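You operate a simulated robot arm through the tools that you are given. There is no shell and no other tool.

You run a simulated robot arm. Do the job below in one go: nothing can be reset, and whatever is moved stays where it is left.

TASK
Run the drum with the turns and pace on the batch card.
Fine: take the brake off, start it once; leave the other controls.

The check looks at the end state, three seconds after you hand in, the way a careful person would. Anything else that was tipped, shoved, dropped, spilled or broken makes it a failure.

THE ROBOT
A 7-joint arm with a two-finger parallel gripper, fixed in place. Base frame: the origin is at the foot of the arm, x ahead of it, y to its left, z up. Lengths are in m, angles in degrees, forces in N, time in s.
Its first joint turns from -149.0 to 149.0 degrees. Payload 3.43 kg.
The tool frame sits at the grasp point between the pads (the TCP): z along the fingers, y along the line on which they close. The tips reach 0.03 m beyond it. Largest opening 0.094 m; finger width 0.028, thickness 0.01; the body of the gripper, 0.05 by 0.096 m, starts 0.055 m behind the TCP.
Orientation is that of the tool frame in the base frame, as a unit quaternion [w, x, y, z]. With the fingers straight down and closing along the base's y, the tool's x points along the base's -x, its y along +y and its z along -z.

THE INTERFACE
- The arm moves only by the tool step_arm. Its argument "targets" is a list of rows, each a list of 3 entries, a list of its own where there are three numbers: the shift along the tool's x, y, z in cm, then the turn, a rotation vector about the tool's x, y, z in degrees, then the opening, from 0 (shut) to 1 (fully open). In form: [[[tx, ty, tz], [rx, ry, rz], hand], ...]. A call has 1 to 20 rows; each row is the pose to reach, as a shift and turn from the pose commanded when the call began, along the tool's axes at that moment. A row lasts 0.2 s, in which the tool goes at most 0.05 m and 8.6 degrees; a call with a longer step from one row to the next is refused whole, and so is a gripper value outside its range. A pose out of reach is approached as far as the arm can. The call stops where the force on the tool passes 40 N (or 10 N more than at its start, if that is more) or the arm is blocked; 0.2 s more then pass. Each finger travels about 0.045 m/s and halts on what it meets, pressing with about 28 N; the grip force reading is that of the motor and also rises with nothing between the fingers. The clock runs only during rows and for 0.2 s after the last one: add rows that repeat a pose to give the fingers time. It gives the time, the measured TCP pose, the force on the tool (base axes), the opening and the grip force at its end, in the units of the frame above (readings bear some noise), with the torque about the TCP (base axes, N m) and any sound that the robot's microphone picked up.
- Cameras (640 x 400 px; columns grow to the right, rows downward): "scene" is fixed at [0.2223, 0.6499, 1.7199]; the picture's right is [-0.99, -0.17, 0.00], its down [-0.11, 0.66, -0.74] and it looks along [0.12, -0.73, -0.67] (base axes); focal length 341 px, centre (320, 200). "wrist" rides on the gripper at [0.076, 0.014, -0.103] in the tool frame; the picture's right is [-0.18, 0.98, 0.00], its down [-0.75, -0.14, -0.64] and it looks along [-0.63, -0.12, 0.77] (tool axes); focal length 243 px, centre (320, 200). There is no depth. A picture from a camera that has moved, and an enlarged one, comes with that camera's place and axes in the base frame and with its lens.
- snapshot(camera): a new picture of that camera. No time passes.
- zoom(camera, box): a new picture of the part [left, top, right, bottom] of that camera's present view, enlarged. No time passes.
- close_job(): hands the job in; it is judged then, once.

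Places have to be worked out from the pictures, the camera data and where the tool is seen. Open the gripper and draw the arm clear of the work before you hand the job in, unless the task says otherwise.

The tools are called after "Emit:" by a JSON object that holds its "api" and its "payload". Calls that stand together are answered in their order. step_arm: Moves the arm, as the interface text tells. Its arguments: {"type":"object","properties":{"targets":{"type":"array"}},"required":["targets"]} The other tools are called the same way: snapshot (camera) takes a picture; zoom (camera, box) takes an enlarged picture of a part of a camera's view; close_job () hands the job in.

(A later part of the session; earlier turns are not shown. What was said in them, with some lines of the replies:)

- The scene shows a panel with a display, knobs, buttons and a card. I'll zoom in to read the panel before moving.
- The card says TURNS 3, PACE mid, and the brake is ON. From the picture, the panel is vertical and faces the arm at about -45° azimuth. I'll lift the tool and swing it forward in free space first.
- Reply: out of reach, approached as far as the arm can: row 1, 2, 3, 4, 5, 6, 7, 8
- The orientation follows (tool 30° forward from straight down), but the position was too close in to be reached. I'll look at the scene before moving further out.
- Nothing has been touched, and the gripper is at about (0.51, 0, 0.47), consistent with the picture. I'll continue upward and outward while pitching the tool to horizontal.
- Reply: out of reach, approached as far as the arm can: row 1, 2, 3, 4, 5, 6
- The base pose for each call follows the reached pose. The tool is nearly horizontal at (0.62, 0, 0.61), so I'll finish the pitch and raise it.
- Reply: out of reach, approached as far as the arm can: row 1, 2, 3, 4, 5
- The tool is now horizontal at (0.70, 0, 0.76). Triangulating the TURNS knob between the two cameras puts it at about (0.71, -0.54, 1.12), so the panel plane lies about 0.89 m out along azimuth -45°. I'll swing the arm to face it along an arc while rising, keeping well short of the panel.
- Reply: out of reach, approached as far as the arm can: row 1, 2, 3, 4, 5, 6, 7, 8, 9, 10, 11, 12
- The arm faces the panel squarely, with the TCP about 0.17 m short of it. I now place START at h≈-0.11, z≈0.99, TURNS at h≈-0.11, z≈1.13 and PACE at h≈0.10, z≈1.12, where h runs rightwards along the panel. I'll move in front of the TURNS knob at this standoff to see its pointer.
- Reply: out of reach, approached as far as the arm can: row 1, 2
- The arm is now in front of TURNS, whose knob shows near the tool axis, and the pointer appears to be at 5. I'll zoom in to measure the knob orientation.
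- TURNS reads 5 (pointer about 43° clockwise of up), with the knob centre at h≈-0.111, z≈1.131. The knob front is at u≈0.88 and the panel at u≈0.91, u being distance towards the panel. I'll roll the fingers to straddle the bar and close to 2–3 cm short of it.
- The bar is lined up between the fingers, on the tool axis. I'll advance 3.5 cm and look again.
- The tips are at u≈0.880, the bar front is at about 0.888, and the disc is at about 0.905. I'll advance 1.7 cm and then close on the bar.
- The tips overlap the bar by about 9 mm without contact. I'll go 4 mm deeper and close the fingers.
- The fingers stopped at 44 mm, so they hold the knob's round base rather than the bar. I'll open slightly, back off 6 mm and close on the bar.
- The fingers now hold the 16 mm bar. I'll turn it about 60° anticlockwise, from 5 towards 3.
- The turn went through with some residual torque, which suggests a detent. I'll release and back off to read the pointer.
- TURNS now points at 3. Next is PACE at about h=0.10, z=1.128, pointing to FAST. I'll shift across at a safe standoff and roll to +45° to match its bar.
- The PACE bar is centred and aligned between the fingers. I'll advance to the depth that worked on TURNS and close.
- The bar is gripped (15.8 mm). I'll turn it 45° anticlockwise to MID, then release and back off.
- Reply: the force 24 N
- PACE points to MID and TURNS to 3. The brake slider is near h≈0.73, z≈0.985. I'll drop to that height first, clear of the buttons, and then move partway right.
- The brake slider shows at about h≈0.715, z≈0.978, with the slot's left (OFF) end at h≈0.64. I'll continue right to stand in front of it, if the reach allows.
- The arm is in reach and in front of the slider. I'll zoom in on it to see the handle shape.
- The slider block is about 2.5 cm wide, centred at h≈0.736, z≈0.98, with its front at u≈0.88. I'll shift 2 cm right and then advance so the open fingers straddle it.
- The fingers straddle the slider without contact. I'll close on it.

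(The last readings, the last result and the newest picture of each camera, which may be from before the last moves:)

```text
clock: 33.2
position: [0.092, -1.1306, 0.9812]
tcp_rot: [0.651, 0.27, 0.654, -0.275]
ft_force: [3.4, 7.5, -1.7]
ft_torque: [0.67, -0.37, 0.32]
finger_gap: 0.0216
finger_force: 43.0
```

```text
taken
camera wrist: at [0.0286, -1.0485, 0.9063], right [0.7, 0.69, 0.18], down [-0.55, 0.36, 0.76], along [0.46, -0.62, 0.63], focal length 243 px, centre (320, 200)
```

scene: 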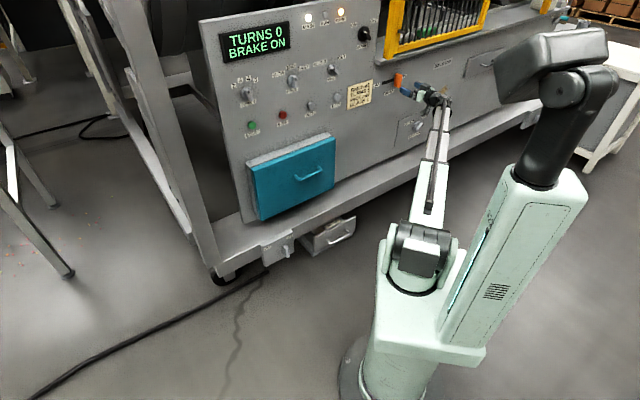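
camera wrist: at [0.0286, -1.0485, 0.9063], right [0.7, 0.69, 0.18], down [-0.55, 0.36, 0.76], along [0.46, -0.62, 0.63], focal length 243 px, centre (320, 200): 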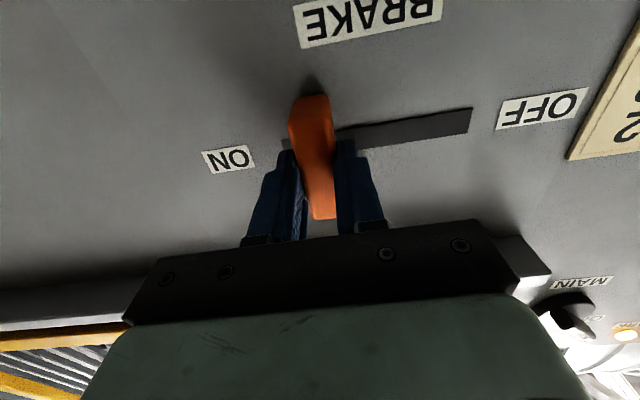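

The slider is held (21.6 mm). I'll slide it left towards OFF, about 7.5 cm in small steps.

Emit:
{"api": "step_arm", "payload": {"targets": [[[0, 1, 0], [0, 0, 0], 0], [[0, 2, 0], [0, 0, 0], 0], [[0, 3, 0], [0, 0, 0], 0], [[0, 4, 0], [0, 0, 0], 0], [[0, 5, 0], [0, 0, 0], 0], [[0, 6, 0], [0, 0, 0], 0], [[0, 6.8, 0], [0, 0, 0], 0], [[0, 7.5, 0], [0, 0, 0], 0], [[0, 7.5, 0], [0, 0, 0], 0]]}}

Emit:
{"api": "snapshot", "payload": {"camera": "wrist"}}

Emit:
{"api": "snapshot", "payload": {"camera": "scene"}}

```text
clock: 35.2
position: [0.1409, -1.0795, 0.9822]
tcp_rot: [0.65, 0.271, 0.653, -0.276]
ft_force: [-0.6, -27.7, 1.4]
ft_torque: [1.06, 0.04, 0.21]
finger_gap: 0.0218
finger_force: 45.0
```

```text
taken
camera wrist: at [0.079, -0.9979, 0.9064], right [0.7, 0.69, 0.17], down [-0.55, 0.36, 0.76], along [0.46, -0.63, 0.63], focal length 243 px, centre (320, 200)
```

wrist: 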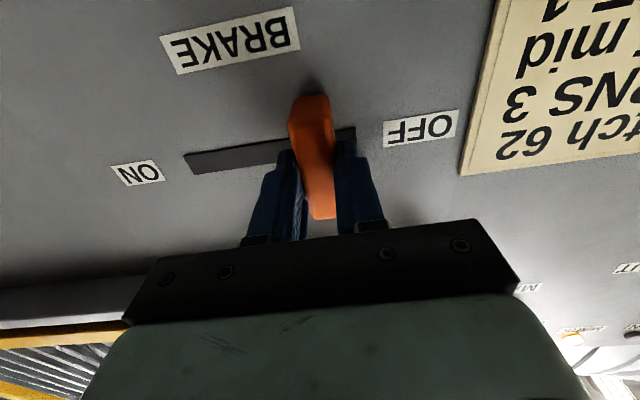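

```text
taken
```

scene: 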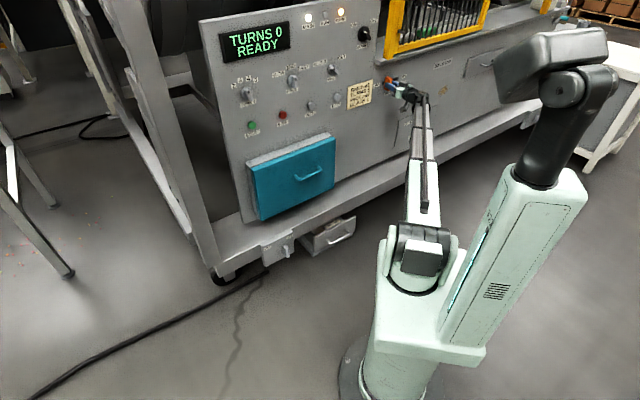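

The display now says READY, so the brake is off. I'll release the slider and back straight off.

Emit:
{"api": "step_arm", "payload": {"targets": [[[0, 0, 0], [0, 0, 0], 0.4], [[0, 0, 0], [0, 0, 0], 0.7], [[0, 0, 0], [0, 0, 0], 1], [[0, 0, -2.5], [0, 0, 0], 1], [[0, 0, -5], [0, 0, 0], 1], [[0, 0, -7.5], [0, 0, 0], 1], [[0, 0, -10], [0, 0, 0], 1]]}}

Emit:
{"api": "snapshot", "payload": {"camera": "wrist"}}

Emit:
{"api": "zoom", "payload": {"camera": "scene", "box": [210, 0, 370, 100]}}

```text
clock: 36.8
position: [0.0733, -1.0057, 0.9834]
tcp_rot: [0.651, 0.269, 0.654, -0.275]
ft_force: [0.3, -0.9, -0.3]
ft_torque: [-0.02, -0.04, 0.02]
finger_gap: 0.0939
finger_force: 0.1
```

```text
taken
camera wrist: at [0.0103, -0.9244, 0.9083], right [0.7, 0.69, 0.17], down [-0.55, 0.36, 0.76], along [0.46, -0.62, 0.63], focal length 243 px, centre (320, 200)
```

wrist: 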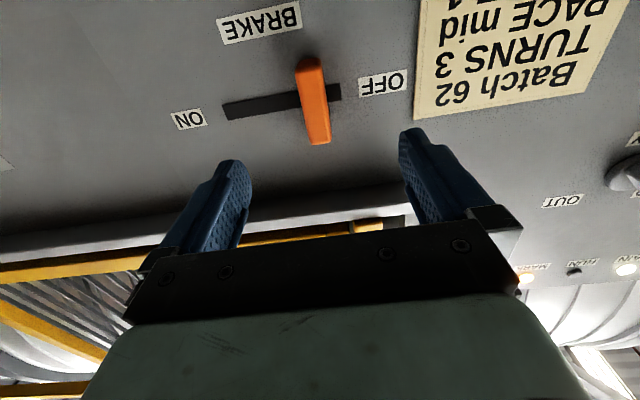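

```text
4.00 times, centred on (290, 50) of scene
camera zoom: at [0.2223, 0.6499, 1.7199], right [-0.99, -0.17, 0.0], down [-0.11, 0.66, -0.74], along [0.12, -0.73, -0.67], focal length 1365 px, centre (440, 800)
```

zoom: 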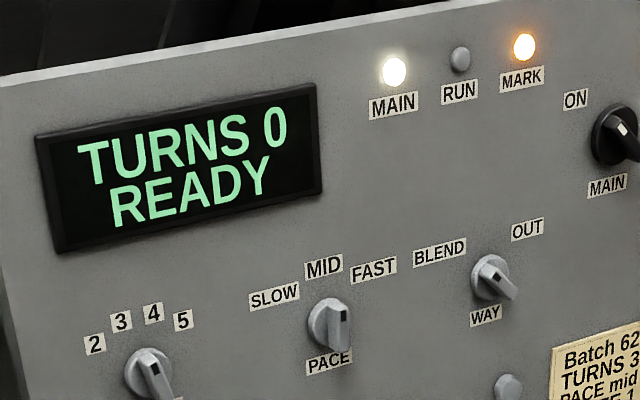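

The settings are right: TURNS 3, PACE MID, brake OFF, display READY. I'll close the fingers and travel left at this standoff to in front of START (h≈-0.111, z≈0.992).

Emit:
{"api": "step_arm", "payload": {"targets": [[[0, 4.5, 0], [0, 0, 0], 0.8], [[0, 9, 0], [0, 0, 0], 0.5], [[0, 13.5, 0], [0, 0, 0], 0.2], [[0, 18, 0], [0, 0, 0], 0], [[0, 22.5, 0], [0, 0, 0], 0], [[0, 27, 0], [0, 0, 0], 0], [[0, 31.5, 0], [0, 0, 0], 0], [[0, 36, 0], [0, 0, 0], 0], [[0, 40.5, 0], [0, 0, 0], 0], [[0, 45, 0], [0, 0, 0], 0], [[0, 49.5, 0], [0, 0, 0], 0], [[0, 54, 0], [0, 0, 0], 0], [[-0.3, 58.5, 0], [0, 0, 0], 0], [[-0.6, 63, 0], [0, 0, 0], 0], [[-0.9, 67.5, 0], [0, 0, 0], 0], [[-0.9, 72, 0], [0, 0, 0], 0], [[-0.9, 75.5, 0], [0, 0, 0], 0], [[-0.9, 77, 0], [0, 0, 0], 0]]}}

Emit:
{"api": "snapshot", "payload": {"camera": "wrist"}}

Emit:
{"api": "zoom", "payload": {"camera": "scene", "box": [220, 75, 300, 145]}}

```text
clock: 40.6
position: [0.6185, -0.4641, 0.9862]
tcp_rot: [0.651, 0.27, 0.654, -0.276]
ft_force: [0.3, -0.3, -0.3]
ft_torque: [0.01, 0.04, -0.03]
finger_gap: 0.0
finger_force: 28.6
out of reach, approached as far as the arm can: row 16
```

```text
taken
camera wrist: at [0.5576, -0.3817, 0.9106], right [0.7, 0.69, 0.17], down [-0.55, 0.36, 0.76], along [0.46, -0.62, 0.63], focal length 243 px, centre (320, 200)
```

wrist: 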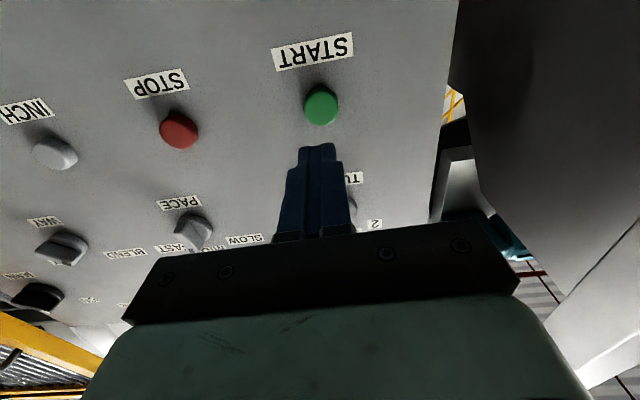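

```text
5.71 times, centred on (260, 110) of scene
camera zoom: at [0.2223, 0.6499, 1.7199], right [-0.99, -0.17, 0.0], down [-0.11, 0.66, -0.74], along [0.12, -0.73, -0.67], focal length 1950 px, centre (663, 714)
```

zoom: 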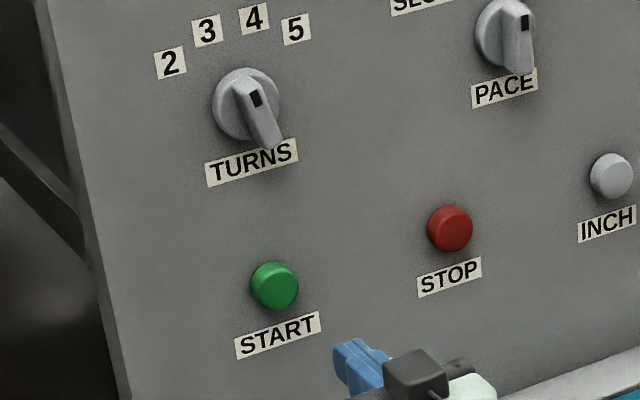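

START lies on the tool axis (h≈-0.110, z≈0.988). I'll approach to about 1 cm short of it.

Emit:
{"api": "step_arm", "payload": {"targets": [[[-0.1, 0.1, 2.5], [0, 0, 0], 0], [[-0.2, 0.1, 5], [0, 0, 0], 0], [[-0.2, 0.1, 7], [0, 0, 0], 0], [[-0.2, 0.1, 8.2], [0, 0, 0], 0]]}}

Emit:
{"api": "snapshot", "payload": {"camera": "wrist"}}

Emit:
{"api": "zoom", "payload": {"camera": "scene", "box": [220, 75, 300, 145]}}

```text
clock: 41.6
position: [0.6781, -0.5247, 0.9868]
tcp_rot: [0.651, 0.269, 0.654, -0.275]
ft_force: [0.0, 0.3, -0.7]
ft_torque: [0.05, 0.01, -0.01]
finger_gap: 0.0
finger_force: 28.1
```

```text
taken
camera wrist: at [0.6159, -0.4413, 0.911], right [0.7, 0.69, 0.17], down [-0.55, 0.36, 0.76], along [0.46, -0.62, 0.63], focal length 243 px, centre (320, 200)
```

wrist: 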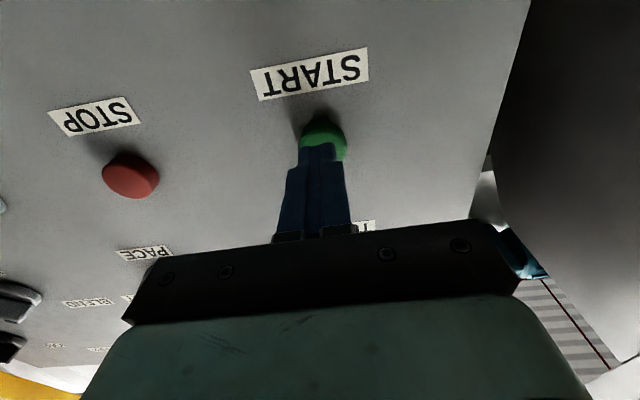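

```text
5.71 times, centred on (260, 110) of scene
camera zoom: at [0.2223, 0.6499, 1.7199], right [-0.99, -0.17, 0.0], down [-0.11, 0.66, -0.74], along [0.12, -0.73, -0.67], focal length 1950 px, centre (663, 714)
```

zoom: 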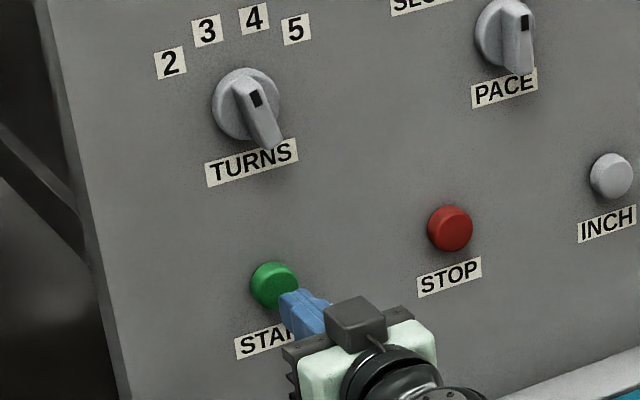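

The tips are about 1–1.5 cm from the button and centred on it. I'll push forward in small steps and watch for the sound and the display.

Emit:
{"api": "step_arm", "payload": {"targets": [[[0, 0, 0.4], [0, 0, 0], 0], [[0, 0, 0.8], [0, 0, 0], 0], [[0, 0, 1.1], [0, 0, 0], 0], [[0, 0, 1.4], [0, 0, 0], 0]]}}

Emit:
{"api": "zoom", "payload": {"camera": "scene", "box": [210, 0, 370, 100]}}

Emit:
{"api": "snapshot", "payload": {"camera": "wrist"}}

```text
clock: 42.6
position: [0.6862, -0.5333, 0.9853]
tcp_rot: [0.65, 0.269, 0.654, -0.276]
ft_force: [-0.1, -0.8, -0.6]
ft_torque: [0.0, 0.01, 0.0]
finger_gap: 0.0
finger_force: 28.1
```

```text
4.00 times, centred on (290, 50) of scene
camera zoom: at [0.2223, 0.6499, 1.7199], right [-0.99, -0.17, 0.0], down [-0.11, 0.66, -0.74], along [0.12, -0.73, -0.67], focal length 1365 px, centre (440, 800)
```

zoom: 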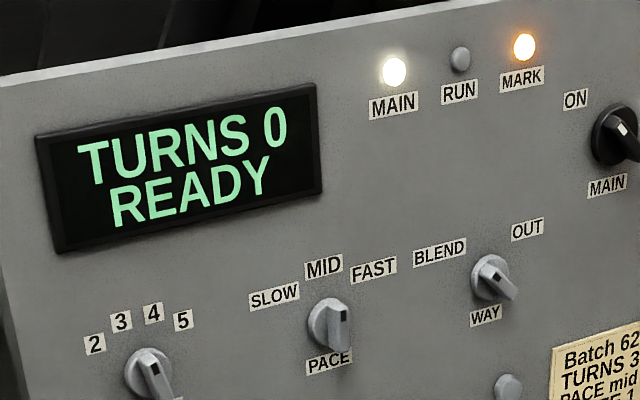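

```text
taken
camera wrist: at [0.6249, -0.4513, 0.9104], right [0.7, 0.69, 0.17], down [-0.55, 0.36, 0.76], along [0.46, -0.62, 0.63], focal length 243 px, centre (320, 200)
```

wrist: 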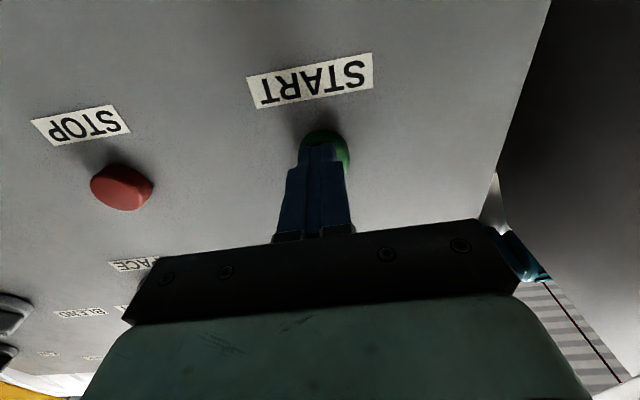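

There is no contact yet (tips at u≈0.892). I'll continue in 2 mm steps.

Emit:
{"api": "step_arm", "payload": {"targets": [[[0, 0, 0.2], [0, 0, 0], 0], [[0, 0, 0.4], [0, 0, 0], 0], [[0, 0, 0.6], [0, 0, 0], 0], [[0, 0, 0.8], [0, 0, 0], 0]]}}

Emit:
{"api": "zoom", "payload": {"camera": "scene", "box": [210, 0, 370, 100]}}

```text
clock: 43.6
position: [0.6935, -0.5393, 0.9844]
tcp_rot: [0.651, 0.27, 0.654, -0.276]
ft_force: [-3.1, 2.1, 0.6]
ft_torque: [-0.07, -0.02, -0.02]
finger_gap: 0.0
finger_force: 27.7
heard: click
```

```text
4.00 times, centred on (290, 50) of scene
camera zoom: at [0.2223, 0.6499, 1.7199], right [-0.99, -0.17, 0.0], down [-0.11, 0.66, -0.74], along [0.12, -0.73, -0.67], focal length 1365 px, centre (440, 800)
```

zoom: 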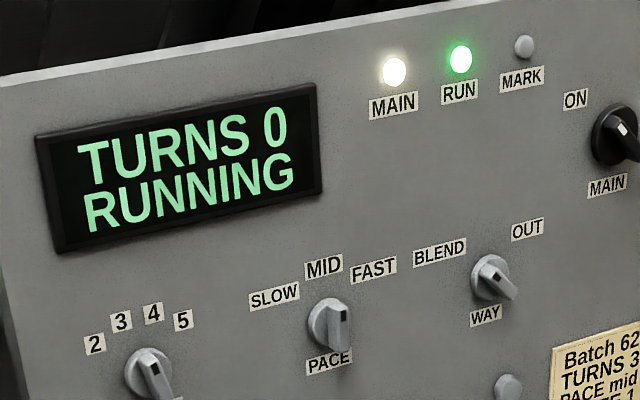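

A click was heard, the RUN lamp is lit and the display says RUNNING. I'll withdraw straight back now and open the gripper once clear.

Emit:
{"api": "step_arm", "payload": {"targets": [[[0, 0, -1], [0, 0, 0], 0], [[0, 0, -3.5], [0, 0, 0], 0], [[0, 0, -6.5], [0, 0, 0], 0], [[0, 0, -10], [0, 0, 0], 0], [[0, 0, -10], [0, 0, 0], 0.5], [[0, 0, -10], [0, 0, 0], 1], [[0, 0, -10], [0, 0, 0], 1], [[0, 0, -10], [0, 0, 0], 1], [[0, 0, -10], [0, 0, 0], 1], [[0, 0, -10], [0, 0, 0], 1], [[0, 0, -10], [0, 0, 0], 1]]}}

Emit:
{"api": "snapshot", "payload": {"camera": "scene"}}

```text
clock: 46.0
position: [0.625, -0.4683, 0.9842]
tcp_rot: [0.651, 0.269, 0.654, -0.275]
ft_force: [-0.1, 0.0, 0.3]
ft_torque: [0.0, 0.03, 0.02]
finger_gap: 0.0941
finger_force: 0.0
```

```text
taken
```

scene: 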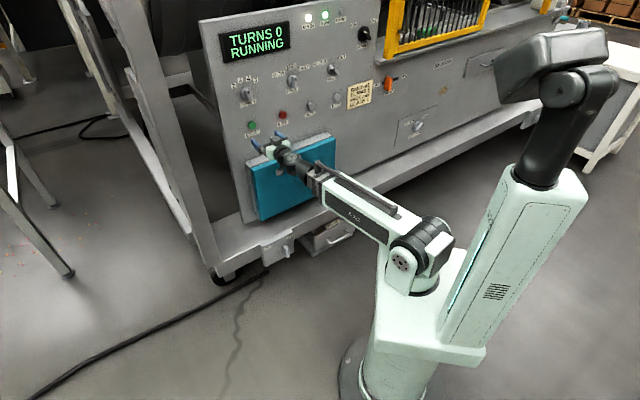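

The drum is running (TURNS 0 so far). I'll draw the arm back and to the left, away from the panel, and keep watching the count.

Emit:
{"api": "step_arm", "payload": {"targets": [[[0, 4, 0], [0, 0, 0], 1], [[0, 8, 0], [0, 0, 0], 1], [[0, 12, -1.5], [0, 0, 0], 1], [[0, 16, -3], [0, 0, 0], 1], [[0, 20, -5], [0, 0, 0], 1], [[0, 24, -7.5], [0, 0, 0], 1], [[0, 28, -10], [0, 0, 0], 1], [[0, 32, -12.5], [0, 0, 0], 1], [[0, 32, -12.5], [0, 0, 0], 1], [[0, 32, -12.5], [0, 0, 0], 1], [[0, 32, -12.5], [0, 0, 0], 1], [[0, 32, -12.5], [0, 0, 0], 1], [[0, 32, -12.5], [0, 0, 0], 1], [[0, 32, -12.5], [0, 0, 0], 1], [[0, 32, -12.5], [0, 0, 0], 1], [[0, 32, -12.5], [0, 0, 0], 1], [[0, 32, -12.5], [0, 0, 0], 1], [[0, 32, -12.5], [0, 0, 0], 1], [[0, 32, -12.5], [0, 0, 0], 1], [[0, 32, -12.5], [0, 0, 0], 1]]}}

Emit:
{"api": "snapshot", "payload": {"camera": "scene"}}

```text
clock: 50.2
position: [0.764, -0.1535, 0.9803]
tcp_rot: [0.651, 0.269, 0.654, -0.276]
ft_force: [-0.6, 0.8, 0.4]
ft_torque: [0.01, -0.01, -0.03]
finger_gap: 0.0941
finger_force: 0.0
```

```text
taken
```

scene: 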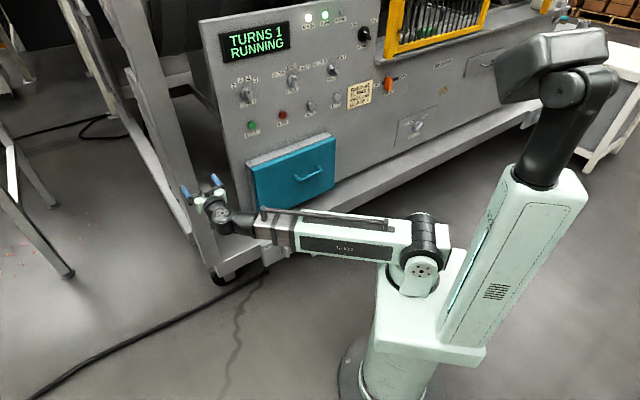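

The display shows TURNS 1, RUNNING, and the arm is clear. I'll hold still and let it count on.

Emit:
{"api": "step_arm", "payload": {"targets": [[[0, 0, 0], [0, 0, 0], 1], [[0, 0, 0], [0, 0, 0], 1], [[0, 0, 0], [0, 0, 0], 1], [[0, 0, 0], [0, 0, 0], 1], [[0, 0, 0], [0, 0, 0], 1], [[0, 0, 0], [0, 0, 0], 1], [[0, 0, 0], [0, 0, 0], 1], [[0, 0, 0], [0, 0, 0], 1], [[0, 0, 0], [0, 0, 0], 1], [[0, 0, 0], [0, 0, 0], 1], [[0, 0, 0], [0, 0, 0], 1], [[0, 0, 0], [0, 0, 0], 1], [[0, 0, 0], [0, 0, 0], 1], [[0, 0, 0], [0, 0, 0], 1], [[0, 0, 0], [0, 0, 0], 1], [[0, 0, 0], [0, 0, 0], 1], [[0, 0, 0], [0, 0, 0], 1], [[0, 0, 0], [0, 0, 0], 1], [[0, 0, 0], [0, 0, 0], 1], [[0, 0, 0], [0, 0, 0], 1]]}}

Emit:
{"api": "zoom", "payload": {"camera": "scene", "box": [210, 0, 370, 100]}}

```text
clock: 54.4
position: [0.7645, -0.153, 0.9813]
tcp_rot: [0.651, 0.27, 0.654, -0.275]
ft_force: [0.6, -0.2, -0.2]
ft_torque: [0.03, 0.0, -0.04]
finger_gap: 0.0941
finger_force: 0.1
```

```text
4.00 times, centred on (290, 50) of scene
camera zoom: at [0.2223, 0.6499, 1.7199], right [-0.99, -0.17, 0.0], down [-0.11, 0.66, -0.74], along [0.12, -0.73, -0.67], focal length 1365 px, centre (440, 800)
```

zoom: 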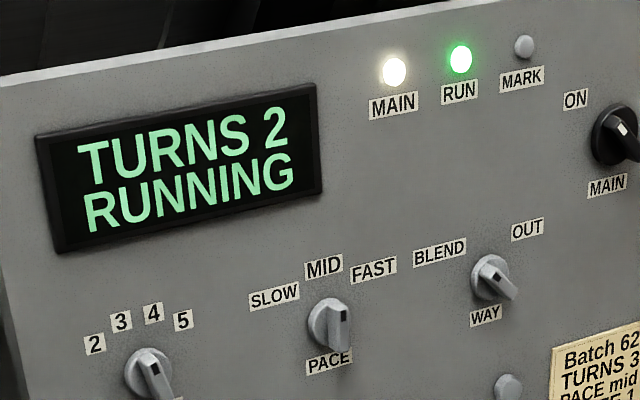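

The count is at 2 and it is still running. I'll keep waiting for the third turn to finish.

Emit:
{"api": "step_arm", "payload": {"targets": [[[0, 0, 0], [0, 0, 0], 1], [[0, 0, 0], [0, 0, 0], 1], [[0, 0, 0], [0, 0, 0], 1], [[0, 0, 0], [0, 0, 0], 1], [[0, 0, 0], [0, 0, 0], 1], [[0, 0, 0], [0, 0, 0], 1], [[0, 0, 0], [0, 0, 0], 1], [[0, 0, 0], [0, 0, 0], 1], [[0, 0, 0], [0, 0, 0], 1], [[0, 0, 0], [0, 0, 0], 1], [[0, 0, 0], [0, 0, 0], 1], [[0, 0, 0], [0, 0, 0], 1], [[0, 0, 0], [0, 0, 0], 1], [[0, 0, 0], [0, 0, 0], 1], [[0, 0, 0], [0, 0, 0], 1], [[0, 0, 0], [0, 0, 0], 1], [[0, 0, 0], [0, 0, 0], 1], [[0, 0, 0], [0, 0, 0], 1], [[0, 0, 0], [0, 0, 0], 1], [[0, 0, 0], [0, 0, 0], 1]]}}

Emit:
{"api": "zoom", "payload": {"camera": "scene", "box": [210, 0, 370, 100]}}

Emit:
{"api": "zoom", "payload": {"camera": "scene", "box": [340, 50, 468, 150]}}

```text
clock: 58.6
position: [0.7633, -0.1543, 0.9806]
tcp_rot: [0.651, 0.269, 0.654, -0.276]
ft_force: [0.4, 0.7, 0.0]
ft_torque: [0.01, -0.03, -0.01]
finger_gap: 0.0939
finger_force: 0.0
```

```text
4.00 times, centred on (290, 50) of scene
camera zoom: at [0.2223, 0.6499, 1.7199], right [-0.99, -0.17, 0.0], down [-0.11, 0.66, -0.74], along [0.12, -0.73, -0.67], focal length 1365 px, centre (440, 800)
```

zoom: 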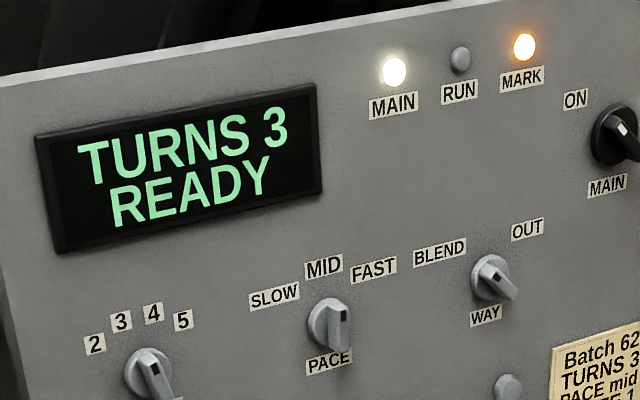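

```text
4.00 times, centred on (404, 100) of scene
camera zoom: at [0.2223, 0.6499, 1.7199], right [-0.99, -0.17, 0.0], down [-0.11, 0.66, -0.74], along [0.12, -0.73, -0.67], focal length 1365 px, centre (-16, 600)
```

zoom: 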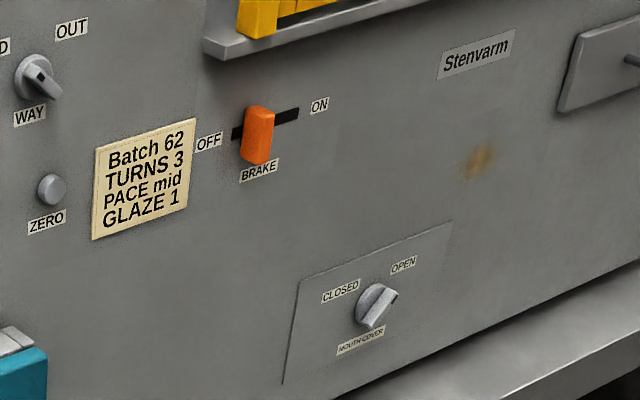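

The display shows TURNS 3, READY, with the RUN lamp out and the MARK lamp lit, so the run is complete. The brake is off, the other controls are untouched, and the arm is clear with the gripper open, so I'm handing in.

Emit:
{"api": "close_job", "payload": {}}

```text
The job is handed in.
```

The drum ran its 3 turns at mid pace, as the batch card asks. The display now reads TURNS 3, READY, with the RUN lamp off and the MARK lamp lit.

- **Settings:** I turned TURNS from 5 to 3 and PACE from FAST to MID.
- **Brake and start:** I slid the brake to OFF and pressed START once. The brake is still off.
- **Other controls:** I did not touch the WAY, MAIN, mouth cover, ZERO, INCH or STOP controls. The card's "GLAZE 1" line was outside the job, so I did nothing for it.
- **Arm:** The gripper is open and the arm is drawn clear of the panel. In the pictures, nothing was tipped, shoved or dropped.
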